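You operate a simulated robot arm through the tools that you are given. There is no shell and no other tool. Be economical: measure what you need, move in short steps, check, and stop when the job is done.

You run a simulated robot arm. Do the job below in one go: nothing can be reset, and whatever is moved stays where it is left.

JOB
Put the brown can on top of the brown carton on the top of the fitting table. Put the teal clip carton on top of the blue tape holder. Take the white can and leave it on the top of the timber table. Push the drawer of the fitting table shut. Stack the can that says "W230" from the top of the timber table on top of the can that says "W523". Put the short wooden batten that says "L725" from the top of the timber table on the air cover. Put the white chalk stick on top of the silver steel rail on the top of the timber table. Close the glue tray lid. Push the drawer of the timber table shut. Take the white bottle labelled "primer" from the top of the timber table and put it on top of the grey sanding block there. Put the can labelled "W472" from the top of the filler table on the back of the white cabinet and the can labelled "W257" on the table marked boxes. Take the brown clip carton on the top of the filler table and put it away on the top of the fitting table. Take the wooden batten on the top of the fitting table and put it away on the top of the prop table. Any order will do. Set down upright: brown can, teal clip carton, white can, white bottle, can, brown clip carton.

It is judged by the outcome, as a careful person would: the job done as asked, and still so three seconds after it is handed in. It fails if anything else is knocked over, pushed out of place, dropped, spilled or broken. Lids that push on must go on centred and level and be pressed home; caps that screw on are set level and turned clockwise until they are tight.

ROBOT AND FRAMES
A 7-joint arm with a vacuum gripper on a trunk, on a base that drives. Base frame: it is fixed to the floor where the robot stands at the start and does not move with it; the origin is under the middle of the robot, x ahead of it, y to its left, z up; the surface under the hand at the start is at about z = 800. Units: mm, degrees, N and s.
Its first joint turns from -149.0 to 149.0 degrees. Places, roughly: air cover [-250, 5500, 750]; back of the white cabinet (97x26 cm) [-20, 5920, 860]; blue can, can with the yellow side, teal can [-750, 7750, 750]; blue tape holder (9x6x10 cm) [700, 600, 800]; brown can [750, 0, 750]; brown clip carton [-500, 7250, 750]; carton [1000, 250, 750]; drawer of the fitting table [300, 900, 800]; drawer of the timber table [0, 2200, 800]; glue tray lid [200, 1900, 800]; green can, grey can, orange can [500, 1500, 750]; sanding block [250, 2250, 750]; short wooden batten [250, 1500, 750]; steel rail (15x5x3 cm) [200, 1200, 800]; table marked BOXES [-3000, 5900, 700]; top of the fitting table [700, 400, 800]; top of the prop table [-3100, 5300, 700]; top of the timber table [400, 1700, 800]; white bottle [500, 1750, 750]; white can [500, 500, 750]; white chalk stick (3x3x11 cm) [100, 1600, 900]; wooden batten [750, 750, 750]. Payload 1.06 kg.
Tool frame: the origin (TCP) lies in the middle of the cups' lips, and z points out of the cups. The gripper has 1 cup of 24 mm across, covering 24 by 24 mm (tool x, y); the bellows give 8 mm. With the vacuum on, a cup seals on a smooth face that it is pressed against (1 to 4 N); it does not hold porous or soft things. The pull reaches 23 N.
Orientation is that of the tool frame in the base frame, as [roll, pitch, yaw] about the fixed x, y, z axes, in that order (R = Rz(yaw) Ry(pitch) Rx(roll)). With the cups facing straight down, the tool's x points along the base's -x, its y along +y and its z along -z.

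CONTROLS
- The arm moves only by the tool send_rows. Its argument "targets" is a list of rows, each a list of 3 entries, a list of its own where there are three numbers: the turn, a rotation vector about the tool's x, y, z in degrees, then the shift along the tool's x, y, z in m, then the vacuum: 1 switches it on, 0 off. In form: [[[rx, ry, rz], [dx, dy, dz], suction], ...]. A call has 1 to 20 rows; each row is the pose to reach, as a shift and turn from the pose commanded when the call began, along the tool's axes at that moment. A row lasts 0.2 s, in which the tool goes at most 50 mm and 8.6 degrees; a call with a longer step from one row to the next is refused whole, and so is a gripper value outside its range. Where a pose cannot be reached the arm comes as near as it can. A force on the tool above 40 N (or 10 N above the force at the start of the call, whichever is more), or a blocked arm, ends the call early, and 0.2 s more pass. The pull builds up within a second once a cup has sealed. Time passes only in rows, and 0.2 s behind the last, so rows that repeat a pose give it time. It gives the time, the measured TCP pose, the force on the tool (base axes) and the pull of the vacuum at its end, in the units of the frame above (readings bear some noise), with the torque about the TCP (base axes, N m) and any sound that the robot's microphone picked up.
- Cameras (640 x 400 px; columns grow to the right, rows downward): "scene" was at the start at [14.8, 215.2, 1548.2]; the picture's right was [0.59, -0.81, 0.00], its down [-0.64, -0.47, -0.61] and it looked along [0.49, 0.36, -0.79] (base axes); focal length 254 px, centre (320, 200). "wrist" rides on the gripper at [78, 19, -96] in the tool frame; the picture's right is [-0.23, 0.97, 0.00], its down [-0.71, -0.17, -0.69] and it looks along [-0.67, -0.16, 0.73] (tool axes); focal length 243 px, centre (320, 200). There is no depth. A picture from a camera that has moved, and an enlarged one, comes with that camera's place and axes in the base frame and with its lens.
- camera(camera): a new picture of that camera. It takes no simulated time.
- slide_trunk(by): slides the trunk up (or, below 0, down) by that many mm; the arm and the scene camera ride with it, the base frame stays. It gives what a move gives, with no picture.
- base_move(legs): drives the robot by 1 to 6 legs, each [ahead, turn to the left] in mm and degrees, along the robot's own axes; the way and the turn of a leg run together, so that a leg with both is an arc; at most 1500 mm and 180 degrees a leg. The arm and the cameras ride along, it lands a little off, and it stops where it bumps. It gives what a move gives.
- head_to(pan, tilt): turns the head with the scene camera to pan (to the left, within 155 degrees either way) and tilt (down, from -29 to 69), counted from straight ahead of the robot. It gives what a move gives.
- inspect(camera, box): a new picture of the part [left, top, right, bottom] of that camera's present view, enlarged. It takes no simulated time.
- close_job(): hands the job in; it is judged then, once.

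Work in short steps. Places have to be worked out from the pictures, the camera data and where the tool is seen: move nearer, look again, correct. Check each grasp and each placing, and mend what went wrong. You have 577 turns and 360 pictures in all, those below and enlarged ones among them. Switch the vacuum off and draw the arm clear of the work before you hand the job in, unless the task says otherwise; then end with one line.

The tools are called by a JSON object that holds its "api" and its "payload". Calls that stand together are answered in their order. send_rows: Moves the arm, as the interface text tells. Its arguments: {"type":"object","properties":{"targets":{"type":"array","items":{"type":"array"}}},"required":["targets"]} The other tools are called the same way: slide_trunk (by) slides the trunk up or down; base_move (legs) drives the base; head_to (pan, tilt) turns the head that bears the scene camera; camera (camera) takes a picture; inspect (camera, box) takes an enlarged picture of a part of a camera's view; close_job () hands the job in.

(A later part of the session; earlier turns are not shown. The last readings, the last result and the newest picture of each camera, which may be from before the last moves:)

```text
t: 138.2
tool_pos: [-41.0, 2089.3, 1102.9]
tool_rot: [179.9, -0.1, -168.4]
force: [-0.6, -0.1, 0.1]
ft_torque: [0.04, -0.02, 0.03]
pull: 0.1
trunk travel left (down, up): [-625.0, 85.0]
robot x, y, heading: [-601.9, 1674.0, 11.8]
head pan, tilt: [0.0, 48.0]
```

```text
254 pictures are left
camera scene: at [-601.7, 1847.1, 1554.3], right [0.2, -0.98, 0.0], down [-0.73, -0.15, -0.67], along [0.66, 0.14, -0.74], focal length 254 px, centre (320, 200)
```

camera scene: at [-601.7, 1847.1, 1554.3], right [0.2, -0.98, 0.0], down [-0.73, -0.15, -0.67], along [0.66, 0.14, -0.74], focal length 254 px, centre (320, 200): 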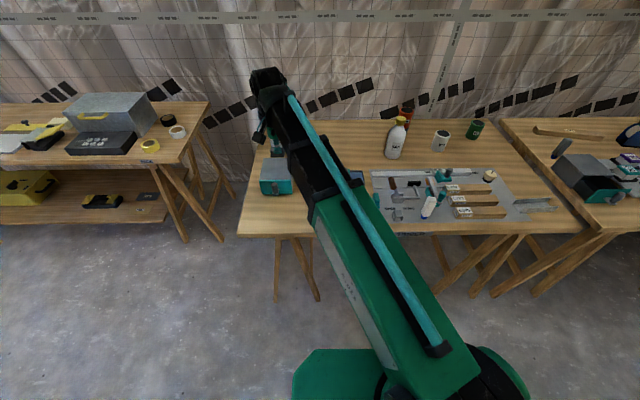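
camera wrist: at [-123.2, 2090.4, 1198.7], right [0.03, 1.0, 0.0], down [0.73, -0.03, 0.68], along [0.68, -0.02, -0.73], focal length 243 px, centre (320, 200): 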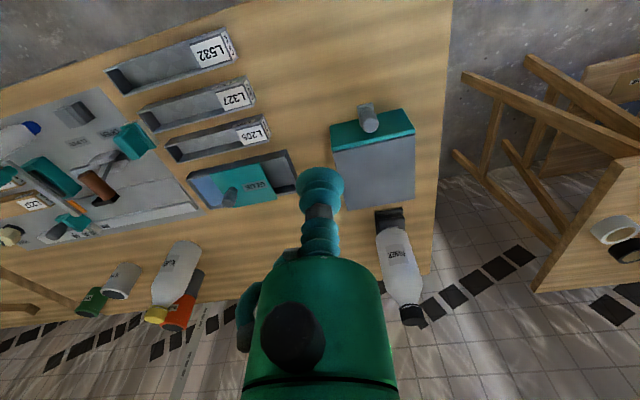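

Drawer is shut and nothing else moved. Next the glue tray: I move over it to study its lid.

{"api": "send_rows", "payload": {"targets": [[[0, 0, 0], [-0.026, -0.0325, 0], 0], [[0, 0, 0], [-0.052, -0.065, 0], 0], [[0, 0, 0], [-0.078, -0.0975, 0], 0], [[0, 0, 0], [-0.103, -0.13, 0], 0], [[0, 0, 0], [-0.129, -0.162, 0.02], 0], [[0, 0, 0], [-0.1547, -0.1945, 0.04], 0]]}}

{"api": "inspect", "payload": {"camera": "wrist", "box": [200, 0, 440, 180]}}

{"api": "inspect", "payload": {"camera": "scene", "box": [290, 150, 450, 250]}}

```text
t: 139.6
tool_pos: [146.8, 1932.5, 1062.5]
tool_rot: [179.9, -0.1, -168.3]
force: [0.2, 0.1, 0.3]
ft_torque: [0.01, -0.01, 0.01]
pull: 0.1
trunk travel left (down, up): [-625.0, 85.0]
robot x, y, heading: [-601.0, 1670.5, 11.6]
head pan, tilt: [0.0, 48.0]
```

```text
2.22 times, centred on (320, 90) of wrist
camera zoom: at [65.2, 1934.4, 1159.7], right [0.03, 1.0, 0.0], down [0.73, -0.03, 0.68], along [0.68, -0.02, -0.73], focal length 539 px, centre (320, 444)
```

zoom: 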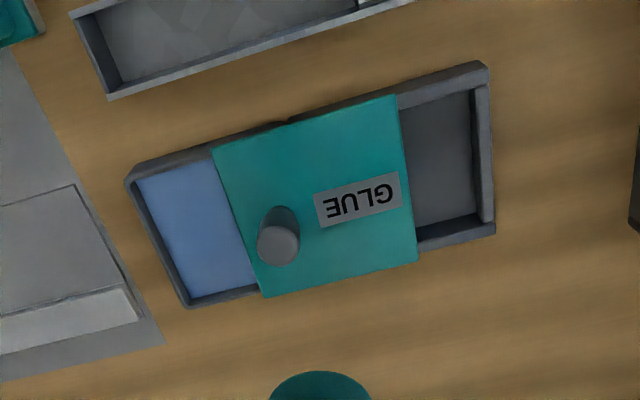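

```text
4.00 times, centred on (370, 200) of scene
camera zoom: at [-601.1, 1847.0, 1554.4], right [0.2, -0.98, 0.0], down [-0.73, -0.15, -0.67], along [0.65, 0.14, -0.74], focal length 1018 px, centre (120, 200)
```

zoom: 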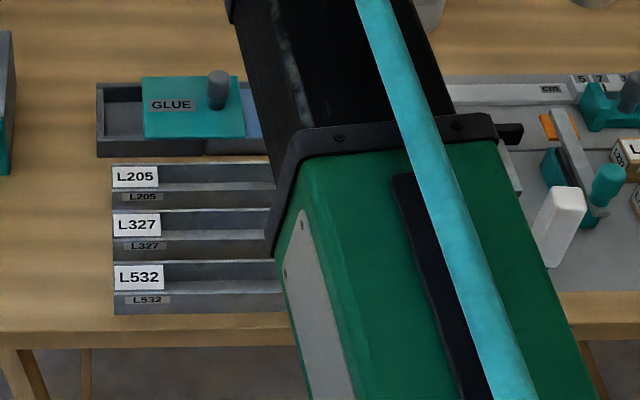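

The glue lid is a sliding one: the glue trough is on the right half, so the lid must slide right (−y) by about 47 mm. I'll hold the lid by suction near (150, 1941) and slide it.

{"api": "send_rows", "payload": {"targets": [[[0, 0, 0], [-0.0057, 0.008, 0.04], 0], [[0, 0, 0], [-0.0057, 0.008, 0.085], 0], [[0, 0, 0], [-0.0057, 0.008, 0.13], 0], [[0, 0, 0], [-0.0057, 0.008, 0.17], 0], [[0, 0, 0], [-0.0057, 0.008, 0.2], 0], [[0, 0, 0], [-0.0057, 0.008, 0.218], 1]]}}

{"api": "camera", "payload": {"camera": "wrist"}}

```text
t: 141.0
tool_pos: [149.1, 1940.6, 844.2]
tool_rot: [179.9, -0.1, -168.4]
force: [0.1, 0.2, -0.2]
ft_torque: [0.0, -0.02, 0.01]
pull: 0.0
trunk travel left (down, up): [-625.0, 85.0]
robot x, y, heading: [-599.9, 1672.5, 11.8]
head pan, tilt: [0.0, 48.0]
```

```text
251 pictures are left
camera wrist: at [68.6, 1943.1, 941.4], right [0.03, 1.0, 0.0], down [0.73, -0.03, 0.68], along [0.68, -0.02, -0.73], focal length 243 px, centre (320, 200)
```

wrist: 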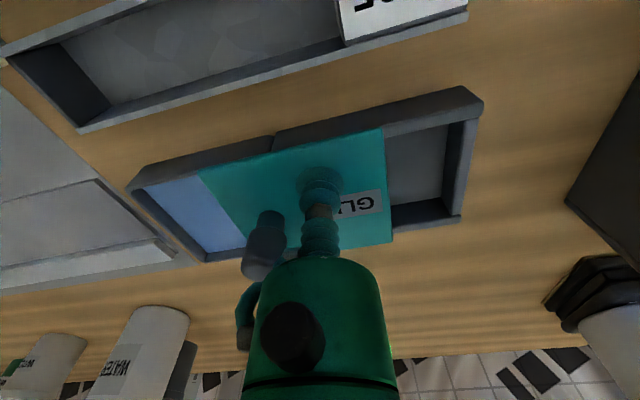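

{"api": "send_rows", "payload": {"targets": [[[0, 0, 0], [0, 0, 0.004], 1], [[0, 0, 0], [0, 0, 0.008], 1], [[0, 0, 0], [0, 0, 0.011], 1], [[0, 0, 0], [0, 0, 0.013], 1], [[0, 0, 0], [0, 0, 0.013], 1]]}}

```text
t: 142.2
tool_pos: [150.2, 1938.4, 832.4]
tool_rot: [180.0, 0.0, -168.2]
force: [0.7, 0.4, 1.9]
ft_torque: [0.0, -0.04, 0.04]
pull: 23.1
trunk travel left (down, up): [-625.0, 85.0]
robot x, y, heading: [-600.6, 1675.2, 11.6]
head pan, tilt: [0.0, 48.0]
```

Sealed on the lid. I slide it along the tray toward the glue side.

{"api": "send_rows", "payload": {"targets": [[[0, 0, 0], [0, -0.006, 0], 1], [[0, 0, 0], [0, -0.014, 0], 1], [[0, 0, 0], [0, -0.022, 0], 1], [[0, 0, 0], [-0.001, -0.03, 0], 1], [[0, 0, 0], [-0.001, -0.037, 0], 1]]}}

{"api": "camera", "payload": {"camera": "wrist"}}

```text
t: 143.4
tool_pos: [157.3, 1904.8, 832.0]
tool_rot: [179.9, -0.1, -168.4]
force: [6.1, 0.2, 2.4]
ft_torque: [0.0, 0.02, 0.01]
pull: 23.1
trunk travel left (down, up): [-625.0, 85.0]
robot x, y, heading: [-599.4, 1674.2, 11.8]
head pan, tilt: [0.0, 48.0]
```

```text
250 pictures are left
camera wrist: at [75.5, 1906.4, 928.3], right [0.03, 1.0, 0.0], down [0.73, -0.03, 0.68], along [0.68, -0.02, -0.73], focal length 243 px, centre (320, 200)
```

wrist: 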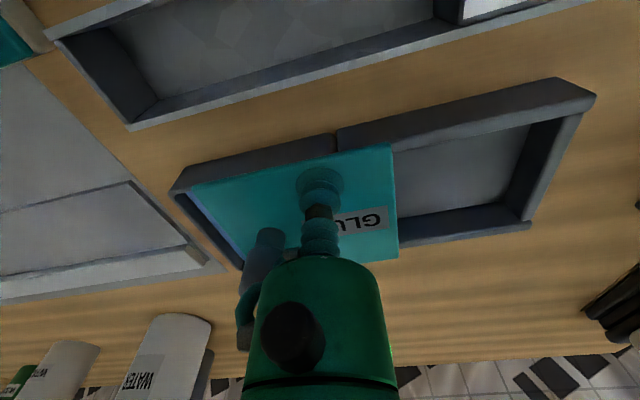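

{"api": "send_rows", "payload": {"targets": [[[0, 0, 0], [-0.001, -0.004, 0], 1], [[0, 0, 0], [-0.002, -0.008, 0], 1], [[0, 0, 0], [-0.002, -0.011, 0], 1], [[0, 0, 0], [-0.0025, -0.014, 0], 1]]}}

{"api": "camera", "payload": {"camera": "wrist"}}

```text
t: 144.4
tool_pos: [160.0, 1890.3, 832.6]
tool_rot: [179.9, -0.2, -168.4]
force: [-10.0, -2.0, -3.3]
ft_torque: [0.01, -0.01, -0.03]
pull: 22.8
trunk travel left (down, up): [-625.0, 85.0]
robot x, y, heading: [-599.2, 1675.5, 11.8]
head pan, tilt: [0.0, 48.0]
```

```text
249 pictures are left
camera wrist: at [78.8, 1892.9, 929.0], right [0.03, 1.0, 0.0], down [0.73, -0.02, 0.68], along [0.68, -0.02, -0.73], focal length 243 px, centre (320, 200)
```

wrist: 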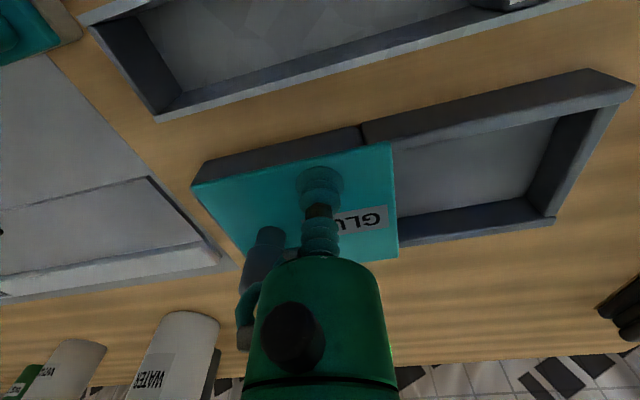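

{"api": "send_rows", "payload": {"targets": [[[0, 0, 0], [0.0012, -0.002, 0], 1], [[0, 0, 0], [0.0012, -0.004, 0], 1], [[0, 0, 0], [0.0012, -0.006, 0], 1]]}}

{"api": "inspect", "payload": {"camera": "wrist", "box": [160, 120, 420, 290]}}

```text
t: 145.2
tool_pos: [161.6, 1885.2, 831.8]
tool_rot: [179.9, 0.1, -168.4]
force: [-5.5, -0.7, 2.9]
ft_torque: [-0.01, 0.0, 0.1]
pull: 23.0
trunk travel left (down, up): [-625.0, 85.0]
robot x, y, heading: [-599.2, 1673.3, 11.7]
head pan, tilt: [0.0, 48.0]
```

```text
2.35 times, centred on (290, 205) of wrist
camera zoom: at [80.1, 1886.6, 928.8], right [0.03, 1.0, 0.0], down [0.73, -0.03, 0.68], along [0.68, -0.02, -0.73], focal length 571 px, centre (391, 188)
```

zoom: 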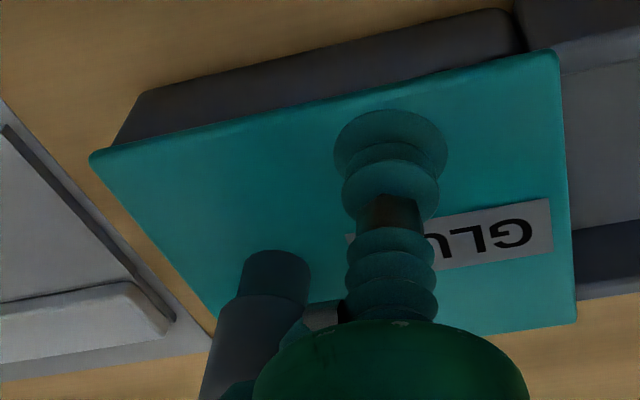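

{"api": "send_rows", "payload": {"targets": [[[0, 0, 0], [0.0012, -0.002, 0], 1], [[0, 0, 0], [0.0012, -0.004, 0], 1], [[0, 0, 0], [0.0012, -0.005, 0], 1], [[0, 0, 0], [0.0012, -0.005, 0], 1]]}}

{"api": "inspect", "payload": {"camera": "wrist", "box": [160, 120, 420, 290]}}

```text
t: 146.2
tool_pos: [161.4, 1879.2, 830.5]
tool_rot: [179.8, 0.0, -168.3]
force: [3.5, 13.0, 1.9]
ft_torque: [-0.24, -0.03, 0.06]
pull: 22.0
trunk travel left (down, up): [-625.0, 85.0]
robot x, y, heading: [-601.0, 1674.0, 11.8]
head pan, tilt: [0.0, 48.0]
```

```text
2.35 times, centred on (290, 205) of wrist
camera zoom: at [80.2, 1881.7, 928.4], right [0.03, 1.0, 0.0], down [0.73, -0.03, 0.68], along [0.68, -0.02, -0.73], focal length 571 px, centre (391, 188)
```

zoom: 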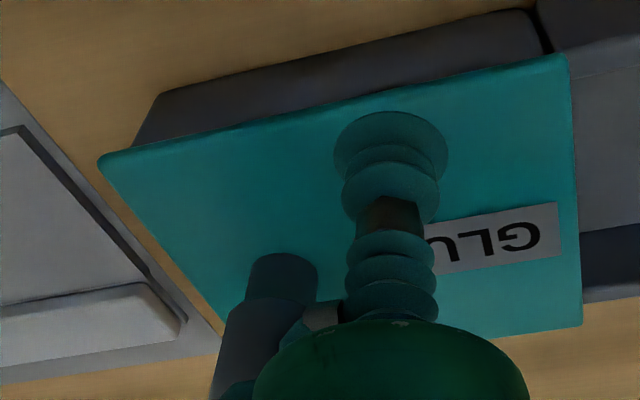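

End stop felt (13 N). Lid is closed; I release and rise.

{"api": "send_rows", "payload": {"targets": [[[0, 0, 0], [0, 0, 0], 0], [[0, 0, 0], [0, 0, 0], 0], [[0, 0, 0], [0, 0, 0], 0], [[0, 0, 0], [0, 0, 0], 0], [[0, 0, 0], [0, 0, -0.005], 0], [[0, 0, 0], [0, 0, -0.015], 0], [[0, 0, 0], [0, 0, -0.05], 0], [[0, 0, 0], [0, 0, -0.095], 0], [[0, 0, 0], [0, 0, -0.14], 0], [[0, 0, 0], [0, 0, -0.185], 0], [[0, 0, 0], [0, 0, -0.23], 0]]}}

{"api": "camera", "payload": {"camera": "wrist"}}

```text
t: 148.6
tool_pos: [162.3, 1879.1, 1059.3]
tool_rot: [179.9, -0.1, -168.4]
force: [0.3, -0.1, -0.5]
ft_torque: [0.01, -0.04, 0.0]
pull: 0.1
trunk travel left (down, up): [-625.0, 85.0]
robot x, y, heading: [-601.2, 1672.3, 11.8]
head pan, tilt: [0.0, 48.0]
```

```text
246 pictures are left
camera wrist: at [80.5, 1882.0, 1156.7], right [0.03, 1.0, 0.0], down [0.73, -0.03, 0.68], along [0.68, -0.02, -0.73], focal length 243 px, centre (320, 200)
```

wrist: 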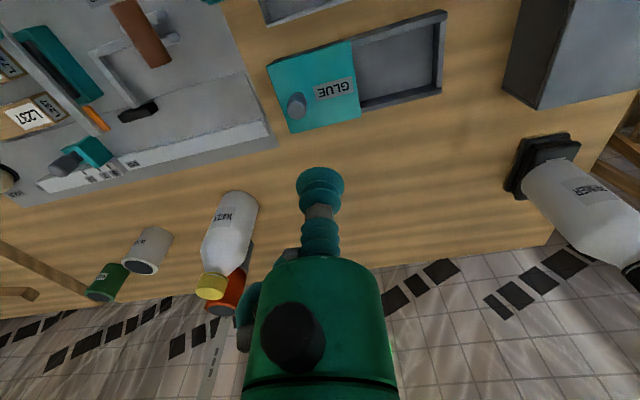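

Lid closed. Next the chalk stick and the steel rail; I move over to look at the chalk.

{"api": "send_rows", "payload": {"targets": [[[0, 0, 0], [0.02, -0.04, -0.02], 0], [[0, 0, 0], [0.04, -0.08, -0.04], 0], [[0, 0, 0], [0.06, -0.12, -0.04], 0], [[0, 0, 0], [0.08, -0.16, -0.04], 0], [[0, 0, 0], [0.1, -0.2, -0.04], 0], [[0, 0, 0], [0.12, -0.235, -0.04], 0], [[0, 0, 0], [0.137, -0.2565, -0.04], 0]]}}

{"api": "camera", "payload": {"camera": "wrist"}}

{"api": "camera", "payload": {"camera": "scene"}}

```text
t: 150.2
tool_pos: [82.6, 1598.5, 1101.5]
tool_rot: [179.9, 0.0, -168.3]
force: [0.1, 0.3, 0.6]
ft_torque: [-0.03, -0.01, -0.03]
pull: 0.1
trunk travel left (down, up): [-625.0, 85.0]
robot x, y, heading: [-600.8, 1671.9, 11.9]
head pan, tilt: [0.0, 48.0]
```

```text
245 pictures are left
camera wrist: at [0.7, 1600.6, 1198.4], right [0.03, 1.0, 0.0], down [0.73, -0.03, 0.68], along [0.68, -0.02, -0.73], focal length 243 px, centre (320, 200)
```

wrist: 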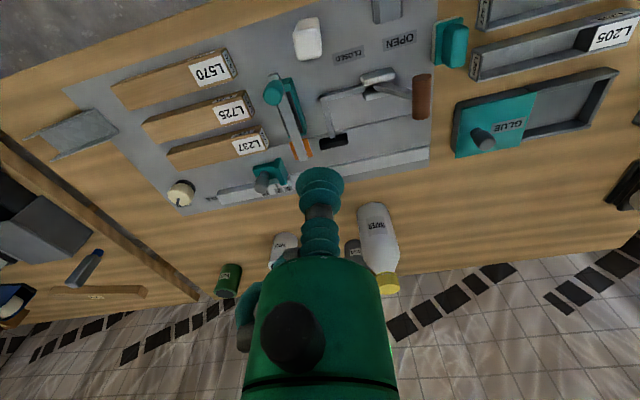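

```text
244 pictures are left
camera scene: at [-601.7, 1846.9, 1554.4], right [0.2, -0.98, 0.0], down [-0.73, -0.15, -0.67], along [0.66, 0.14, -0.74], focal length 254 px, centre (320, 200)
```

scene: 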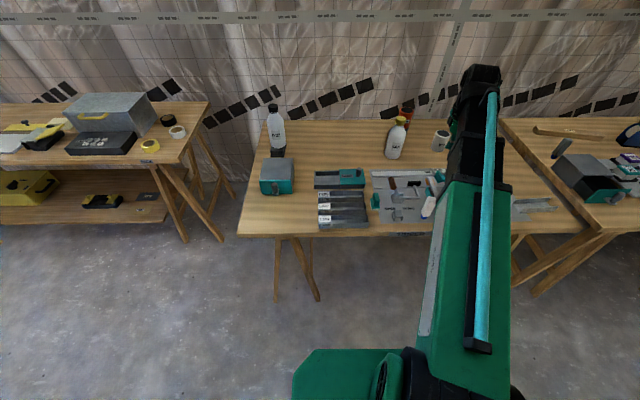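

{"api": "inspect", "payload": {"camera": "wrist", "box": [240, 0, 400, 100]}}

{"api": "inspect", "payload": {"camera": "wrist", "box": [20, 30, 280, 220]}}

{"api": "inspect", "payload": {"camera": "scene", "box": [370, 160, 440, 240]}}

{"api": "inspect", "payload": {"camera": "scene", "box": [490, 180, 580, 240]}}

```text
4.00 times, centred on (320, 50) of wrist
camera zoom: at [0.7, 1600.6, 1198.4], right [0.03, 1.0, 0.0], down [0.73, -0.03, 0.68], along [0.68, -0.02, -0.73], focal length 970 px, centre (320, 800)
```

zoom: 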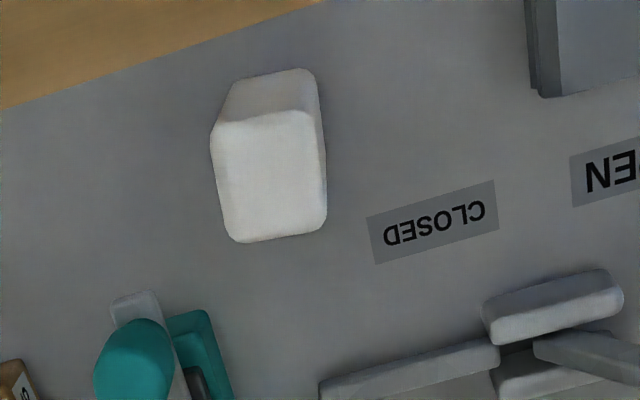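

```text
2.11 times, centred on (150, 125) of wrist
camera zoom: at [0.7, 1600.6, 1198.4], right [0.03, 1.0, 0.0], down [0.73, -0.03, 0.68], along [0.68, -0.02, -0.73], focal length 511 px, centre (678, 358)
```

zoom: 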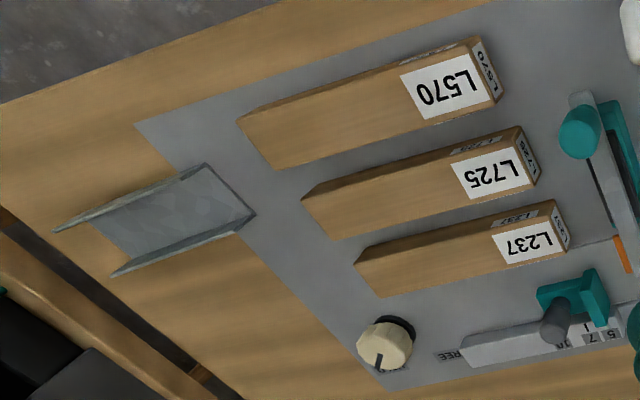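

```text
5.00 times, centred on (405, 200) of scene
camera zoom: at [-601.7, 1846.9, 1554.4], right [0.2, -0.98, 0.0], down [-0.73, -0.15, -0.67], along [0.66, 0.14, -0.74], focal length 1273 px, centre (-105, 200)
```

zoom: 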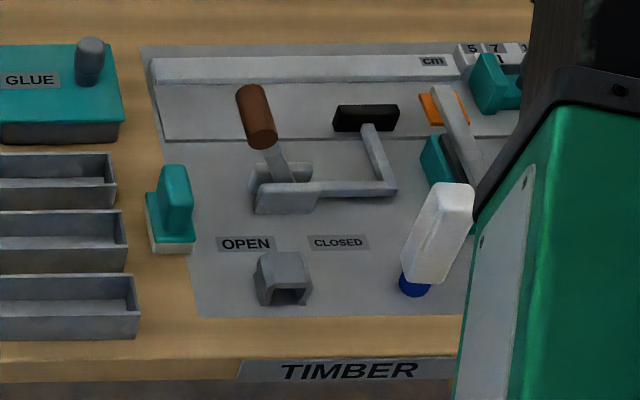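

```text
6.67 times, centred on (535, 210) of scene
camera zoom: at [-601.7, 1846.9, 1554.4], right [0.2, -0.98, 0.0], down [-0.73, -0.15, -0.67], along [0.66, 0.14, -0.74], focal length 1697 px, centre (-1113, 133)
```

zoom: 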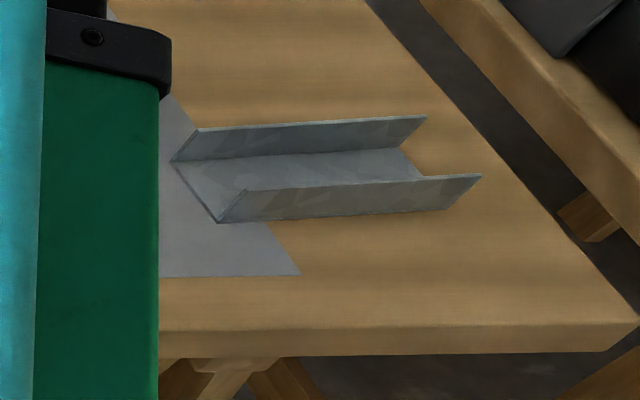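

The chalk stands upright (110 mm tall, on a blue foot), top centre about (52, 1588, 910). The rail is an upward-open channel. I go above the chalk.

{"api": "send_rows", "payload": {"targets": [[[0, 0, 0], [0.0318, -0.0044, 0.02], 0], [[0, 0, 0], [0.0318, -0.0044, 0.065], 0], [[0, 0, 0], [0.0318, -0.0044, 0.11], 0], [[0, 0, 0], [0.0318, -0.0044, 0.15], 0], [[0, 0, 0], [0.0318, -0.0044, 0.176], 0]]}}

{"api": "inspect", "payload": {"camera": "wrist", "box": [240, 60, 400, 220]}}

{"api": "inspect", "payload": {"camera": "scene", "box": [390, 140, 450, 240]}}

```text
t: 151.4
tool_pos: [50.4, 1588.7, 924.2]
tool_rot: [-180.0, -0.1, -168.2]
force: [-0.3, -0.6, -0.5]
ft_torque: [0.0, 0.0, -0.03]
pull: 0.0
trunk travel left (down, up): [-625.0, 85.0]
robot x, y, heading: [-596.4, 1673.7, 11.8]
head pan, tilt: [0.0, 48.0]
```

```text
2.50 times, centred on (320, 140) of wrist
camera zoom: at [-31.3, 1591.3, 1021.1], right [0.03, 1.0, 0.0], down [0.73, -0.03, 0.68], along [0.68, -0.02, -0.73], focal length 606 px, centre (320, 350)
```

zoom: 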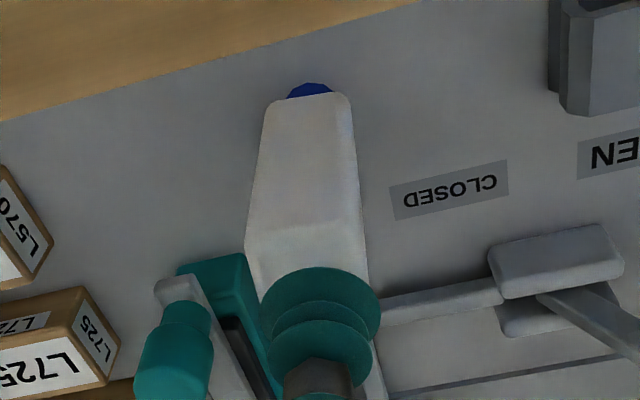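

```text
4.00 times, centred on (420, 190) of scene
camera zoom: at [-601.4, 1847.1, 1554.4], right [0.2, -0.98, 0.0], down [-0.73, -0.15, -0.67], along [0.66, 0.14, -0.74], focal length 1018 px, centre (-80, 240)
```

zoom: 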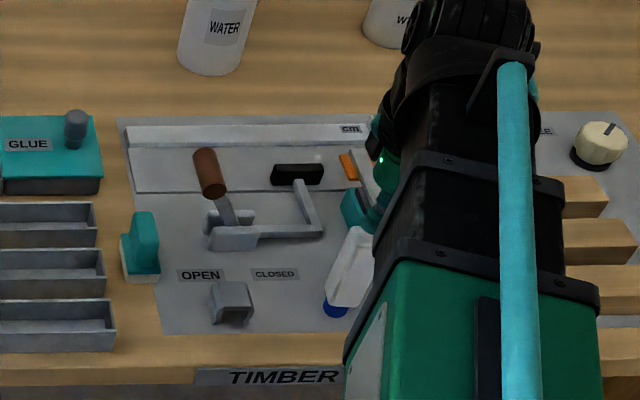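

The top face is only ~26 mm wide, so I correct by +3.4 mm forward and 1.3 mm right, then descend to contact with vacuum.

{"api": "send_rows", "payload": {"targets": [[[0, 0, 0], [-0.0034, -0.0013, 0.004], 0], [[0, 0, 0], [-0.0034, -0.0013, 0.008], 0], [[0, 0, 0], [-0.0034, -0.0013, 0.009], 0]]}}

{"api": "inspect", "payload": {"camera": "wrist", "box": [270, 110, 370, 210]}}

```text
t: 152.2
tool_pos: [53.1, 1587.6, 915.5]
tool_rot: [179.9, -0.1, -168.3]
force: [-0.1, 0.3, 0.4]
ft_torque: [0.01, 0.01, -0.01]
pull: 0.1
trunk travel left (down, up): [-625.0, 85.0]
robot x, y, heading: [-600.1, 1674.4, 11.6]
head pan, tilt: [0.0, 48.0]
```

```text
4.00 times, centred on (320, 160) of wrist
camera zoom: at [-28.6, 1590.3, 1012.5], right [0.03, 1.0, 0.0], down [0.73, -0.03, 0.68], along [0.68, -0.02, -0.73], focal length 970 px, centre (320, 360)
```

zoom: 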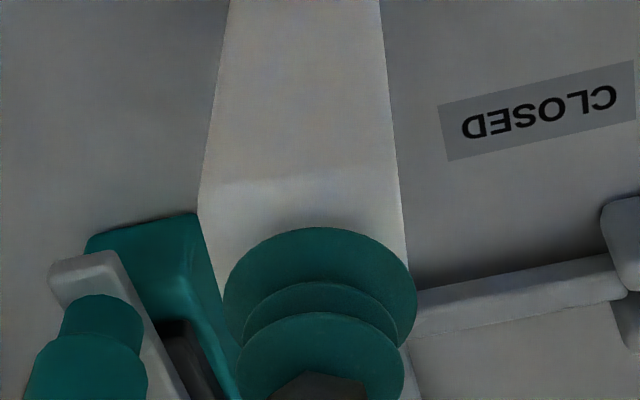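

Aligned. Contact with vacuum.

{"api": "send_rows", "payload": {"targets": [[[0, 0, 0], [0, 0, 0.003], 1], [[0, 0, 0], [0, 0, 0.005], 1], [[0, 0, 0], [0, 0, 0.007], 1], [[0, 0, 0], [0, 0, 0.007], 1], [[0, 0, 0], [0, 0, 0.007], 1]]}}

```text
t: 153.4
tool_pos: [53.9, 1587.5, 909.2]
tool_rot: [179.9, -0.1, -168.3]
force: [-0.4, 0.1, -0.3]
ft_torque: [0.02, 0.0, 0.03]
pull: 0.1
trunk travel left (down, up): [-625.0, 85.0]
robot x, y, heading: [-601.3, 1672.7, 12.1]
head pan, tilt: [0.0, 48.0]
```

{"api": "send_rows", "payload": {"targets": [[[0, 0, 0], [0, 0, 0.002], 1], [[0, 0, 0], [0, 0, 0.004], 1], [[0, 0, 0], [0, 0, 0.004], 1], [[0, 0, 0], [0, 0, 0.004], 1]]}}

{"api": "inspect", "payload": {"camera": "wrist", "box": [270, 110, 370, 210]}}

```text
t: 154.4
tool_pos: [53.2, 1589.0, 905.5]
tool_rot: [179.9, -0.1, -168.3]
force: [0.1, -1.0, 1.6]
ft_torque: [0.0, 0.01, -0.01]
pull: 22.9
trunk travel left (down, up): [-625.0, 85.0]
robot x, y, heading: [-599.6, 1673.4, 11.8]
head pan, tilt: [0.0, 48.0]
```

```text
4.00 times, centred on (320, 160) of wrist
camera zoom: at [-27.7, 1591.1, 1001.6], right [0.03, 1.0, 0.0], down [0.73, -0.03, 0.68], along [0.68, -0.02, -0.73], focal length 970 px, centre (320, 360)
```

zoom: 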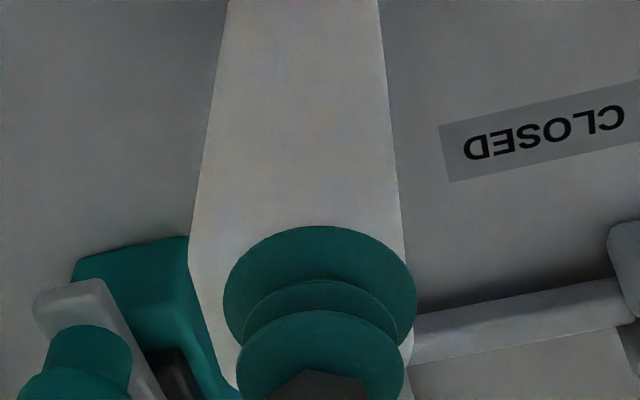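

Sealed on the chalk. I lift it and carry it above the middle of the rail at about (193, 1168).

{"api": "send_rows", "payload": {"targets": [[[0, 0, 0], [0, 0, -0.02], 1], [[0, 0, 0], [0, 0, -0.06], 1], [[0, 0, 0], [0, 0, -0.1], 1], [[0, 0, 0], [0, 0, -0.14], 1], [[0, 0, 0], [0, 0, -0.17], 1], [[0, 0, 0], [-0.005, -0.04, -0.17], 1], [[0, 0, 0], [-0.01, -0.085, -0.17], 1], [[0, 0, 0], [-0.016, -0.13, -0.17], 1], [[0, 0, 0], [-0.021, -0.175, -0.17], 1], [[0, 0, 0], [-0.026, -0.22, -0.17], 1], [[0, 0, 0], [-0.031, -0.265, -0.17], 1], [[0, 0, 0], [-0.037, -0.31, -0.17], 1], [[0, 0, 0], [-0.042, -0.355, -0.17], 1], [[0, 0, 0], [-0.047, -0.4, -0.17], 1], [[0, 0, 0], [-0.0518, -0.4396, -0.17], 1]]}}

{"api": "camera", "payload": {"camera": "wrist"}}

{"api": "inspect", "payload": {"camera": "scene", "box": [450, 110, 590, 240]}}

```text
t: 157.6
tool_pos: [192.1, 1169.4, 1076.7]
tool_rot: [179.9, -0.1, -168.3]
force: [0.4, 1.2, -0.6]
ft_torque: [-0.03, -0.01, 0.0]
pull: 23.0
trunk travel left (down, up): [-625.0, 85.0]
robot x, y, heading: [-598.1, 1674.1, 11.8]
head pan, tilt: [0.0, 48.0]
```

```text
235 pictures are left
camera wrist: at [111.2, 1172.3, 1173.6], right [0.03, 1.0, 0.0], down [0.73, -0.03, 0.68], along [0.68, -0.02, -0.73], focal length 243 px, centre (320, 200)
```

wrist: 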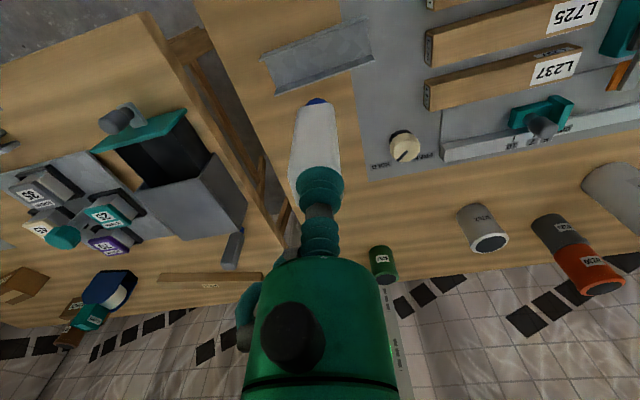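

```text
3.08 times, centred on (520, 175) of scene
camera zoom: at [-601.3, 1846.7, 1554.4], right [0.2, -0.98, 0.0], down [-0.73, -0.15, -0.67], along [0.66, 0.14, -0.74], focal length 783 px, centre (-295, 277)
```

zoom: 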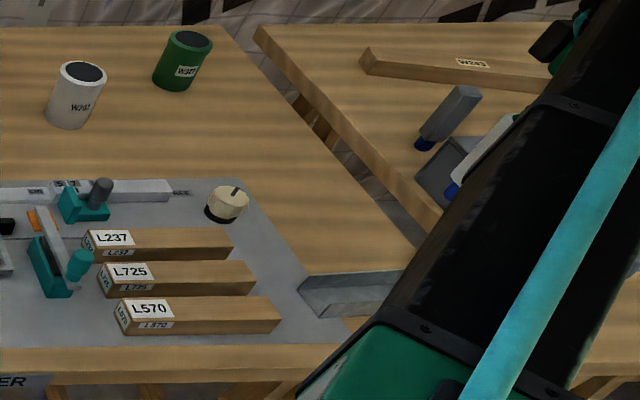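

{"api": "inspect", "payload": {"camera": "wrist", "box": [240, 0, 400, 130]}}

```text
3.08 times, centred on (320, 65) of wrist
camera zoom: at [111.2, 1172.3, 1173.6], right [0.03, 1.0, 0.0], down [0.73, -0.03, 0.68], along [0.68, -0.02, -0.73], focal length 746 px, centre (320, 615)
```

zoom: 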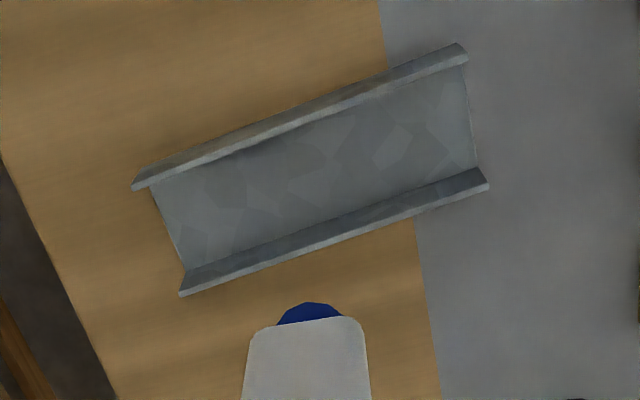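

Rail centre confirmed at (191, 1167). I lower the chalk into the channel.

{"api": "send_rows", "payload": {"targets": [[[0, 0, 0], [0, -0.002, 0.04], 1], [[0, 0, 0], [0, -0.002, 0.08], 1], [[0, 0, 0], [0, -0.002, 0.115], 1], [[0, 0, 0], [0, -0.002, 0.135], 1], [[0, 0, 0], [0, -0.002, 0.135], 1]]}}

{"api": "inspect", "payload": {"camera": "wrist", "box": [220, 0, 420, 160]}}

```text
t: 158.8
tool_pos: [193.2, 1166.0, 940.4]
tool_rot: [179.9, -0.1, -168.3]
force: [0.5, -0.3, -0.9]
ft_torque: [-0.03, 0.01, -0.01]
pull: 23.1
trunk travel left (down, up): [-625.0, 85.0]
robot x, y, heading: [-597.4, 1672.6, 11.9]
head pan, tilt: [0.0, 48.0]
```

```text
2.50 times, centred on (320, 80) of wrist
camera zoom: at [111.6, 1168.5, 1036.5], right [0.03, 1.0, 0.0], down [0.73, -0.03, 0.68], along [0.68, -0.02, -0.73], focal length 606 px, centre (320, 500)
```

zoom: 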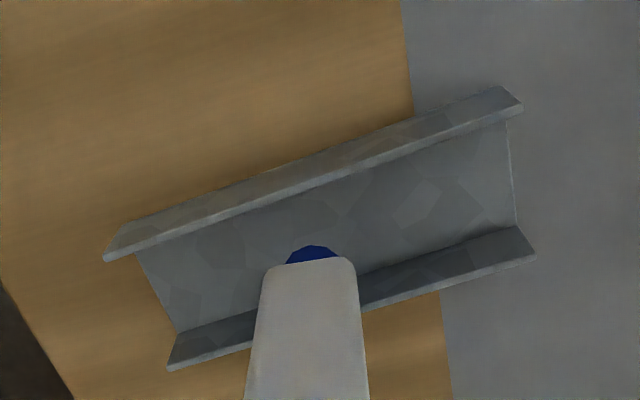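

Foot is centred over the channel. Lowering the rest.

{"api": "send_rows", "payload": {"targets": [[[0, 0, 0], [0, 0, 0.012], 1], [[0, 0, 0], [0, 0, 0.02], 1], [[0, 0, 0], [0, 0, 0.025], 1], [[0, 0, 0], [0, 0, 0.028], 1], [[0, 0, 0], [0, 0, 0.028], 1]]}}

```text
t: 160.0
tool_pos: [193.6, 1165.3, 912.6]
tool_rot: [179.9, -0.1, -168.3]
force: [-0.4, 0.2, 0.1]
ft_torque: [0.0, -0.03, -0.02]
pull: 23.9
trunk travel left (down, up): [-625.0, 85.0]
robot x, y, heading: [-600.6, 1674.7, 11.8]
head pan, tilt: [0.0, 48.0]
```

{"api": "send_rows", "payload": {"targets": [[[0, 0, 0], [0, 0, 0.002], 1], [[0, 0, 0], [0, 0, 0.003], 1], [[0, 0, 0], [0, 0, 0.003], 1]]}}

{"api": "inspect", "payload": {"camera": "wrist", "box": [220, 0, 420, 160]}}

```text
t: 160.8
tool_pos: [193.6, 1165.0, 909.3]
tool_rot: [179.9, -0.1, -168.4]
force: [0.3, 0.4, -1.1]
ft_torque: [0.01, -0.01, -0.03]
pull: 23.8
trunk travel left (down, up): [-625.0, 85.0]
robot x, y, heading: [-600.6, 1674.1, 11.9]
head pan, tilt: [0.0, 48.0]
```

```text
2.50 times, centred on (320, 80) of wrist
camera zoom: at [111.3, 1168.4, 1005.5], right [0.03, 1.0, 0.0], down [0.73, -0.03, 0.68], along [0.68, -0.02, -0.73], focal length 606 px, centre (320, 500)
```

zoom: 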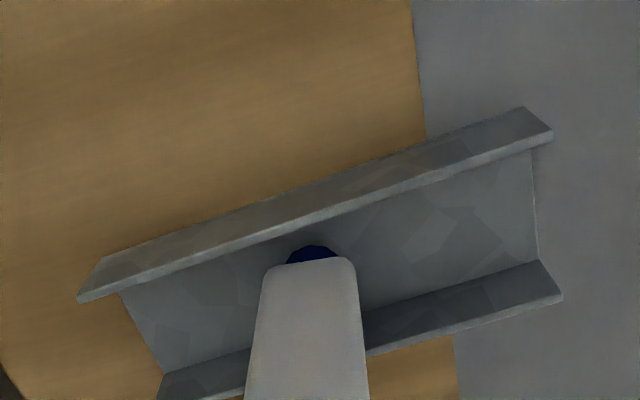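

{"api": "send_rows", "payload": {"targets": [[[0, 0, 0], [0, 0, 0.002], 1], [[0, 0, 0], [0, 0, 0.003], 1], [[0, 0, 0], [0, 0, 0.003], 1]]}}

{"api": "send_rows", "payload": {"targets": [[[0, 0, 0], [0, 0, 0.002], 1], [[0, 0, 0], [0, 0, 0.002], 1]]}}

```text
t: 161.6
tool_pos: [192.9, 1166.5, 908.0]
tool_rot: [180.0, -0.1, -168.3]
force: [0.1, 0.5, 10.3]
ft_torque: [0.03, -0.06, -0.01]
pull: 22.9
trunk travel left (down, up): [-625.0, 85.0]
robot x, y, heading: [-597.1, 1677.3, 11.9]
head pan, tilt: [0.0, 48.0]
```

```text
t: 162.2
tool_pos: [192.0, 1166.7, 906.2]
tool_rot: [-179.9, -0.1, -168.5]
force: [0.0, -1.4, 15.5]
ft_torque: [-0.09, -0.07, 0.04]
pull: 22.7
trunk travel left (down, up): [-625.0, 85.0]
robot x, y, heading: [-600.5, 1674.5, 11.7]
head pan, tilt: [0.0, 48.0]
```

Contact (15 N). I ease up, release and rise straight.

{"api": "send_rows", "payload": {"targets": [[[0, 0, 0], [0, 0, -0.002], 1], [[0, 0, 0], [0, 0, -0.003], 1], [[0, 0, 0], [0, 0, -0.003], 0], [[0, 0, 0], [0, 0, -0.003], 0], [[0, 0, 0], [0, 0, -0.003], 0], [[0, 0, 0], [0, 0, -0.003], 0], [[0, 0, 0], [0, 0, -0.006], 0], [[0, 0, 0], [0, 0, -0.012], 0], [[0, 0, 0], [0, 0, -0.03], 0], [[0, 0, 0], [0, 0, -0.07], 0], [[0, 0, 0], [0, 0, -0.115], 0], [[0, 0, 0], [0, 0, -0.16], 0]]}}

{"api": "inspect", "payload": {"camera": "wrist", "box": [220, 0, 420, 160]}}

```text
t: 164.8
tool_pos: [194.3, 1168.0, 1065.9]
tool_rot: [179.9, -0.1, -168.3]
force: [0.5, -0.1, -0.2]
ft_torque: [-0.01, -0.02, 0.03]
pull: 0.0
trunk travel left (down, up): [-625.0, 85.0]
robot x, y, heading: [-599.0, 1672.9, 11.8]
head pan, tilt: [0.0, 48.0]
```

```text
2.50 times, centred on (320, 80) of wrist
camera zoom: at [113.1, 1170.0, 1161.3], right [0.03, 1.0, 0.0], down [0.73, -0.03, 0.68], along [0.68, -0.02, -0.73], focal length 606 px, centre (320, 500)
```

zoom: 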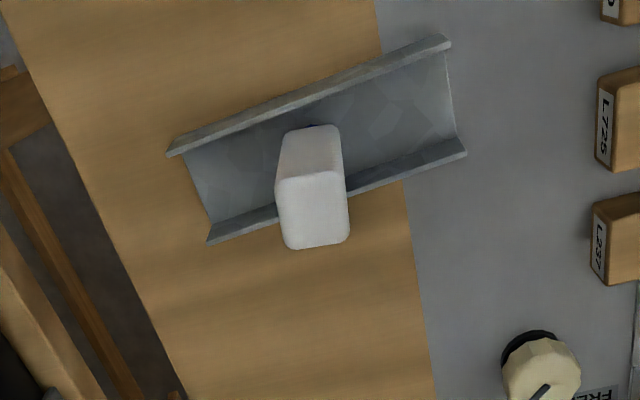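

Chalk stands in the rail. Next batten L725: I move above it.

{"api": "send_rows", "payload": {"targets": [[[0, 0, 0], [-0.004, 0.046, 0], 0], [[0, 0, 0], [-0.008, 0.093, 0], 0], [[0, 0, 0], [-0.012, 0.14, 0], 0], [[0, 0, 0], [-0.016, 0.187, 0], 0], [[0, 0, 0], [-0.0187, 0.233, 0], 0]]}}

{"api": "inspect", "payload": {"camera": "wrist", "box": [220, 0, 440, 160]}}

{"api": "inspect", "payload": {"camera": "scene", "box": [420, 160, 540, 240]}}

```text
t: 166.0
tool_pos: [161.5, 1400.1, 1062.5]
tool_rot: [179.9, 0.0, -168.2]
force: [-0.1, -0.2, -0.2]
ft_torque: [-0.02, -0.01, 0.0]
pull: 0.1
trunk travel left (down, up): [-625.0, 85.0]
robot x, y, heading: [-598.8, 1670.8, 11.5]
head pan, tilt: [0.0, 48.0]
```

```text
2.50 times, centred on (330, 80) of wrist
camera zoom: at [80.2, 1402.0, 1160.4], right [0.03, 1.0, 0.0], down [0.73, -0.03, 0.68], along [0.68, -0.02, -0.73], focal length 606 px, centre (295, 500)
```

zoom: 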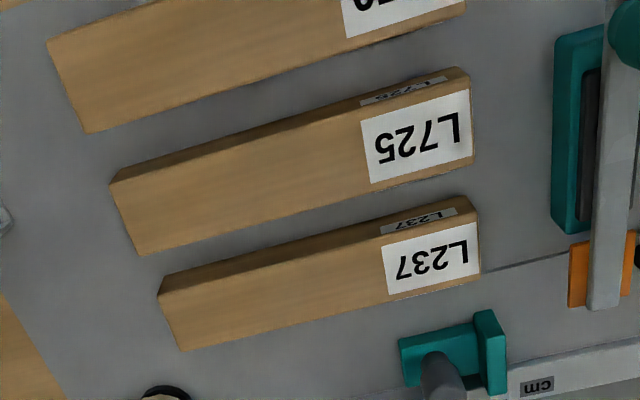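

```text
5.00 times, centred on (480, 200) of scene
camera zoom: at [-601.7, 1847.5, 1554.3], right [0.2, -0.98, 0.0], down [-0.73, -0.15, -0.67], along [0.66, 0.14, -0.74], focal length 1273 px, centre (-480, 200)
```

zoom: 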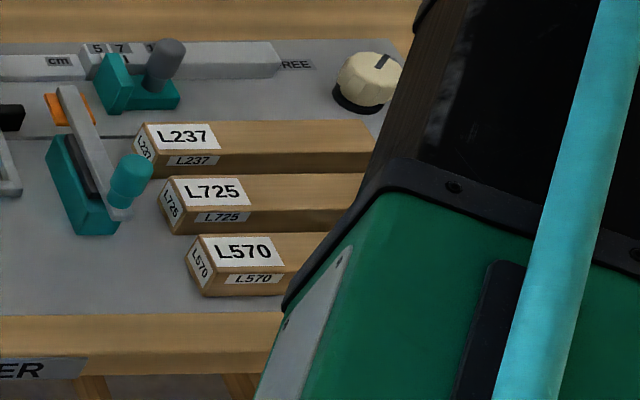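

L725's top centre is about (165, 1402), z ≈ 830. I descend onto it.

{"api": "send_rows", "payload": {"targets": [[[0, 0, 0], [-0.004, 0.001, 0.045], 0], [[0, 0, 0], [-0.004, 0.001, 0.09], 0], [[0, 0, 0], [-0.004, 0.001, 0.135], 0], [[0, 0, 0], [-0.004, 0.001, 0.18], 0], [[0, 0, 0], [-0.004, 0.001, 0.21], 0], [[0, 0, 0], [-0.004, 0.001, 0.222], 1], [[0, 0, 0], [-0.004, 0.001, 0.222], 1]]}}

{"api": "inspect", "payload": {"camera": "wrist", "box": [200, 80, 440, 240]}}

```text
t: 167.6
tool_pos: [168.9, 1400.5, 842.4]
tool_rot: [180.0, -0.1, -168.3]
force: [-0.5, 0.3, -0.1]
ft_torque: [-0.04, 0.01, -0.03]
pull: 0.1
trunk travel left (down, up): [-625.0, 85.0]
robot x, y, heading: [-597.7, 1669.2, 11.7]
head pan, tilt: [0.0, 48.0]
```

```text
2.50 times, centred on (320, 160) of wrist
camera zoom: at [87.4, 1403.1, 939.1], right [0.03, 1.0, 0.0], down [0.73, -0.03, 0.68], along [0.68, -0.02, -0.73], focal length 606 px, centre (320, 300)
```

zoom: 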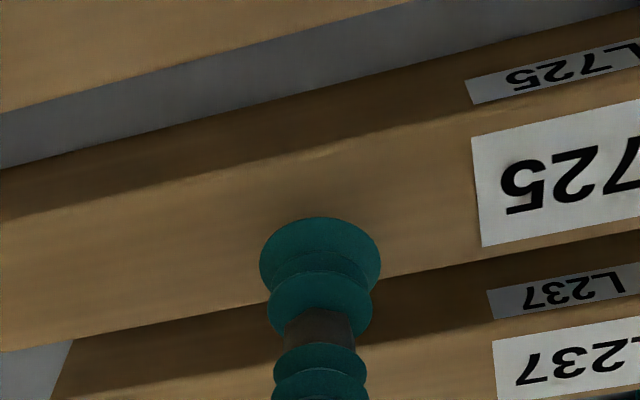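

{"api": "send_rows", "payload": {"targets": [[[0, 0, 0], [0.002, 0, 0.004], 1], [[0, 0, 0], [0.002, 0, 0.008], 1], [[0, 0, 0], [0.002, 0, 0.011], 1], [[0, 0, 0], [0.002, 0, 0.011], 1], [[0, 0, 0], [0.002, 0, 0.011], 1]]}}

```text
t: 168.8
tool_pos: [167.3, 1399.3, 829.4]
tool_rot: [179.9, -0.2, -168.4]
force: [-0.1, 0.6, 0.2]
ft_torque: [0.01, -0.01, 0.03]
pull: 23.4
trunk travel left (down, up): [-625.0, 85.0]
robot x, y, heading: [-602.5, 1673.6, 12.0]
head pan, tilt: [0.0, 48.0]
```

Sealed. I lift slowly to see whether the batten is held down.

{"api": "send_rows", "payload": {"targets": [[[0, 0, 0], [0, 0, -0.003], 1], [[0, 0, 0], [0, 0, -0.007], 1], [[0, 0, 0], [0, 0, -0.012], 1], [[0, 0, 0], [0, 0, -0.018], 1]]}}

{"api": "inspect", "payload": {"camera": "wrist", "box": [200, 80, 440, 240]}}

```text
t: 169.8
tool_pos: [165.8, 1398.8, 848.9]
tool_rot: [179.9, 0.0, -168.3]
force: [0.2, -0.7, -0.6]
ft_torque: [0.0, -0.02, -0.03]
pull: 23.0
trunk travel left (down, up): [-625.0, 85.0]
robot x, y, heading: [-599.2, 1671.5, 11.9]
head pan, tilt: [0.0, 48.0]
```

```text
2.50 times, centred on (320, 160) of wrist
camera zoom: at [84.0, 1402.4, 945.8], right [0.03, 1.0, 0.0], down [0.73, -0.03, 0.68], along [0.68, -0.02, -0.73], focal length 606 px, centre (320, 300)
```

zoom: 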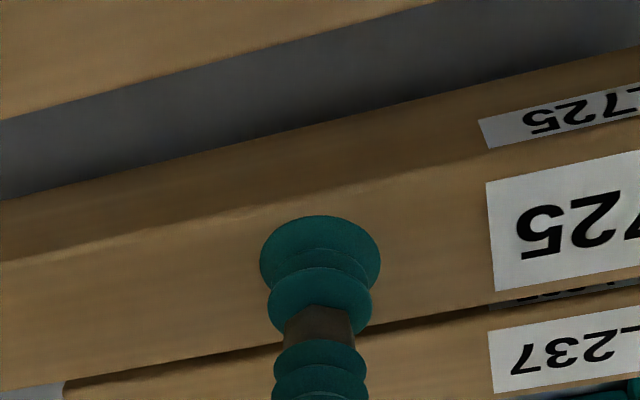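

The batten lifts freely. I raise it, then turn along the row and drive toward the far end, looking as I go.

{"api": "send_rows", "payload": {"targets": [[[0, 0, 0], [0, 0, -0.045], 1], [[0, 0, 0], [0, 0, -0.09], 1], [[0, 0, 0], [0, 0, -0.135], 1], [[0, 0, 0], [0, 0, -0.18], 1], [[0, 0, 0], [0, 0, -0.225], 1], [[0, 0, 0], [0.04, 0, -0.24], 1], [[0, 0, 0], [0.08, 0, -0.24], 1], [[0, 0, 0], [0.12, 0, -0.24], 1]]}}

{"api": "base_move", "payload": {"legs": [[0, 91], [1400, 0]]}}

{"api": "head_to", "payload": {"pan": 0, "tilt": 15}}

{"api": "camera", "payload": {"camera": "scene"}}

```text
t: 171.6
tool_pos: [51.1, 1375.7, 1088.9]
tool_rot: [179.9, 0.0, -168.3]
force: [0.0, -0.1, -1.6]
ft_torque: [-0.01, 0.0, 0.0]
pull: 23.2
trunk travel left (down, up): [-625.0, 85.0]
robot x, y, heading: [-598.6, 1671.3, 11.7]
head pan, tilt: [0.0, 48.0]
```

```text
t: 182.2
tool_pos: [-569.7, 3658.3, 1088.7]
tool_rot: [179.9, -0.1, -79.0]
force: [0.2, 0.2, -1.0]
ft_torque: [-0.04, 0.0, 0.0]
pull: 23.0
trunk travel left (down, up): [-625.0, 85.0]
robot x, y, heading: [-874.7, 3012.1, 101.1]
head pan, tilt: [0.0, 48.0]
```

```text
t: 183.2
tool_pos: [-569.9, 3658.6, 1088.3]
tool_rot: [179.9, 0.0, -79.0]
force: [0.8, 0.4, -0.8]
ft_torque: [0.01, -0.01, -0.01]
pull: 22.8
trunk travel left (down, up): [-625.0, 85.0]
robot x, y, heading: [-875.4, 3012.7, 101.2]
head pan, tilt: [0.0, 15.0]
```

```text
225 pictures are left
camera scene: at [-1049.1, 3026.3, 1605.3], right [0.98, 0.19, 0.0], down [0.05, -0.25, -0.97], along [-0.19, 0.95, -0.26], focal length 254 px, centre (320, 200)
```

scene: 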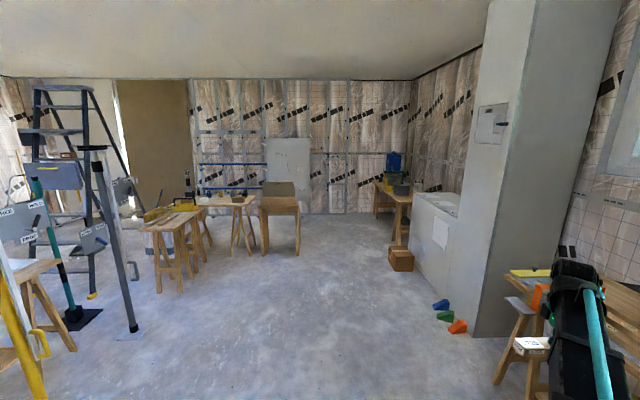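

{"api": "inspect", "payload": {"camera": "scene", "box": [360, 140, 500, 340]}}

{"api": "inspect", "payload": {"camera": "scene", "box": [120, 140, 320, 300]}}

```text
2.00 times, centred on (430, 240) of scene
camera zoom: at [-1049.1, 3026.3, 1605.3], right [0.98, 0.19, 0.0], down [0.05, -0.25, -0.97], along [-0.19, 0.95, -0.26], focal length 509 px, centre (100, 120)
```

zoom: 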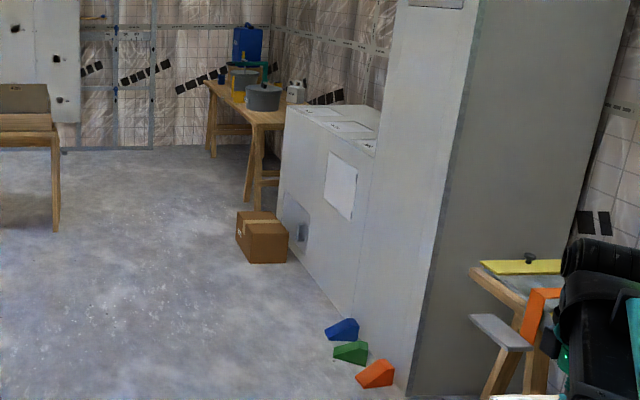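

```text
2.50 times, centred on (220, 220) of scene
camera zoom: at [-1049.1, 3026.3, 1605.3], right [0.98, 0.19, 0.0], down [0.05, -0.25, -0.97], along [-0.19, 0.95, -0.26], focal length 636 px, centre (570, 150)
```

zoom: 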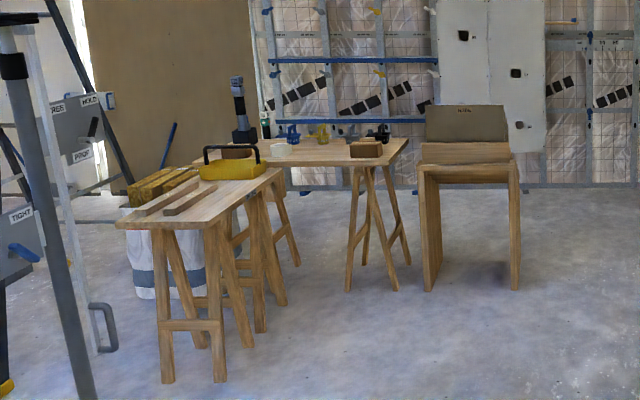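

I see the white cabinet past the pillar, with its front at about n ≈ 870 mm from the row line. First I swing the arm to straight ahead so it clears the pillar later.

{"api": "send_rows", "payload": {"targets": [[[0, 0, 0], [-0.003, 0.048, 0], 1], [[0, 0, 0], [-0.006, 0.096, 0], 1], [[0, 0, 0], [-0.009, 0.144, 0], 1], [[0, 0, 0], [-0.012, 0.192, 0], 1], [[0, 0, 0], [-0.015, 0.24, 0], 1], [[0, 0, 0], [-0.018, 0.288, 0], 1], [[0, 0, 0], [-0.02, 0.336, 0], 1], [[0, 0, 0], [-0.02, 0.384, 0], 1], [[0, 0, 0], [-0.02, 0.432, 0], 1], [[0, 0, 0], [-0.02, 0.48, 0], 1], [[0, 0, 0], [-0.02, 0.525, 0], 1]]}}

{"api": "base_move", "payload": {"legs": [[0, -10.3], [1200, 0], [800, 0]]}}

{"api": "head_to", "payload": {"pan": -50, "tilt": 35}}

{"api": "camera", "payload": {"camera": "scene"}}

```text
t: 185.6
tool_pos: [-1091.0, 3574.1, 1093.6]
tool_rot: [-179.9, -0.2, -79.0]
force: [0.6, -0.7, -1.0]
ft_torque: [0.01, 0.01, 0.0]
pull: 23.4
trunk travel left (down, up): [-625.0, 85.0]
robot x, y, heading: [-873.5, 3010.9, 101.1]
head pan, tilt: [0.0, 15.0]
```

```text
t: 196.4
tool_pos: [-981.1, 5626.0, 1093.4]
tool_rot: [179.9, -0.1, -89.8]
force: [0.2, -0.7, -1.5]
ft_torque: [-0.02, 0.0, 0.01]
pull: 22.9
trunk travel left (down, up): [-625.0, 85.0]
robot x, y, heading: [-870.6, 5029.7, 90.2]
head pan, tilt: [0.0, 15.0]
```

```text
t: 197.6
tool_pos: [-981.2, 5626.0, 1094.3]
tool_rot: [179.8, -0.1, -89.8]
force: [1.4, 0.7, -0.8]
ft_torque: [-0.01, 0.03, -0.03]
pull: 22.8
trunk travel left (down, up): [-625.0, 85.0]
robot x, y, heading: [-871.0, 5030.6, 90.2]
head pan, tilt: [-50.0, 35.0]
```

```text
222 pictures are left
camera scene: at [-976.2, 5043.0, 1573.4], right [0.65, -0.76, 0.0], down [-0.44, -0.37, -0.82], along [0.62, 0.53, -0.57], focal length 254 px, centre (320, 200)
```

scene: 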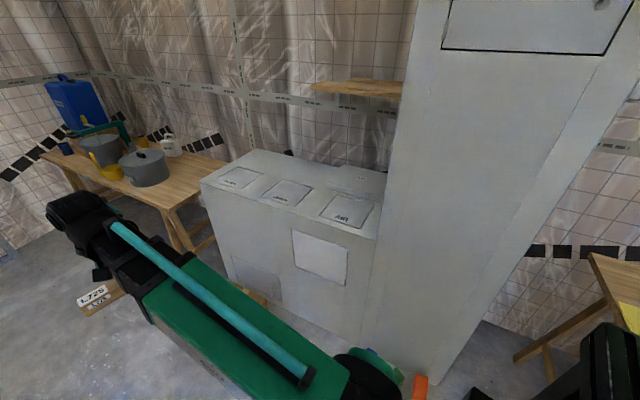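

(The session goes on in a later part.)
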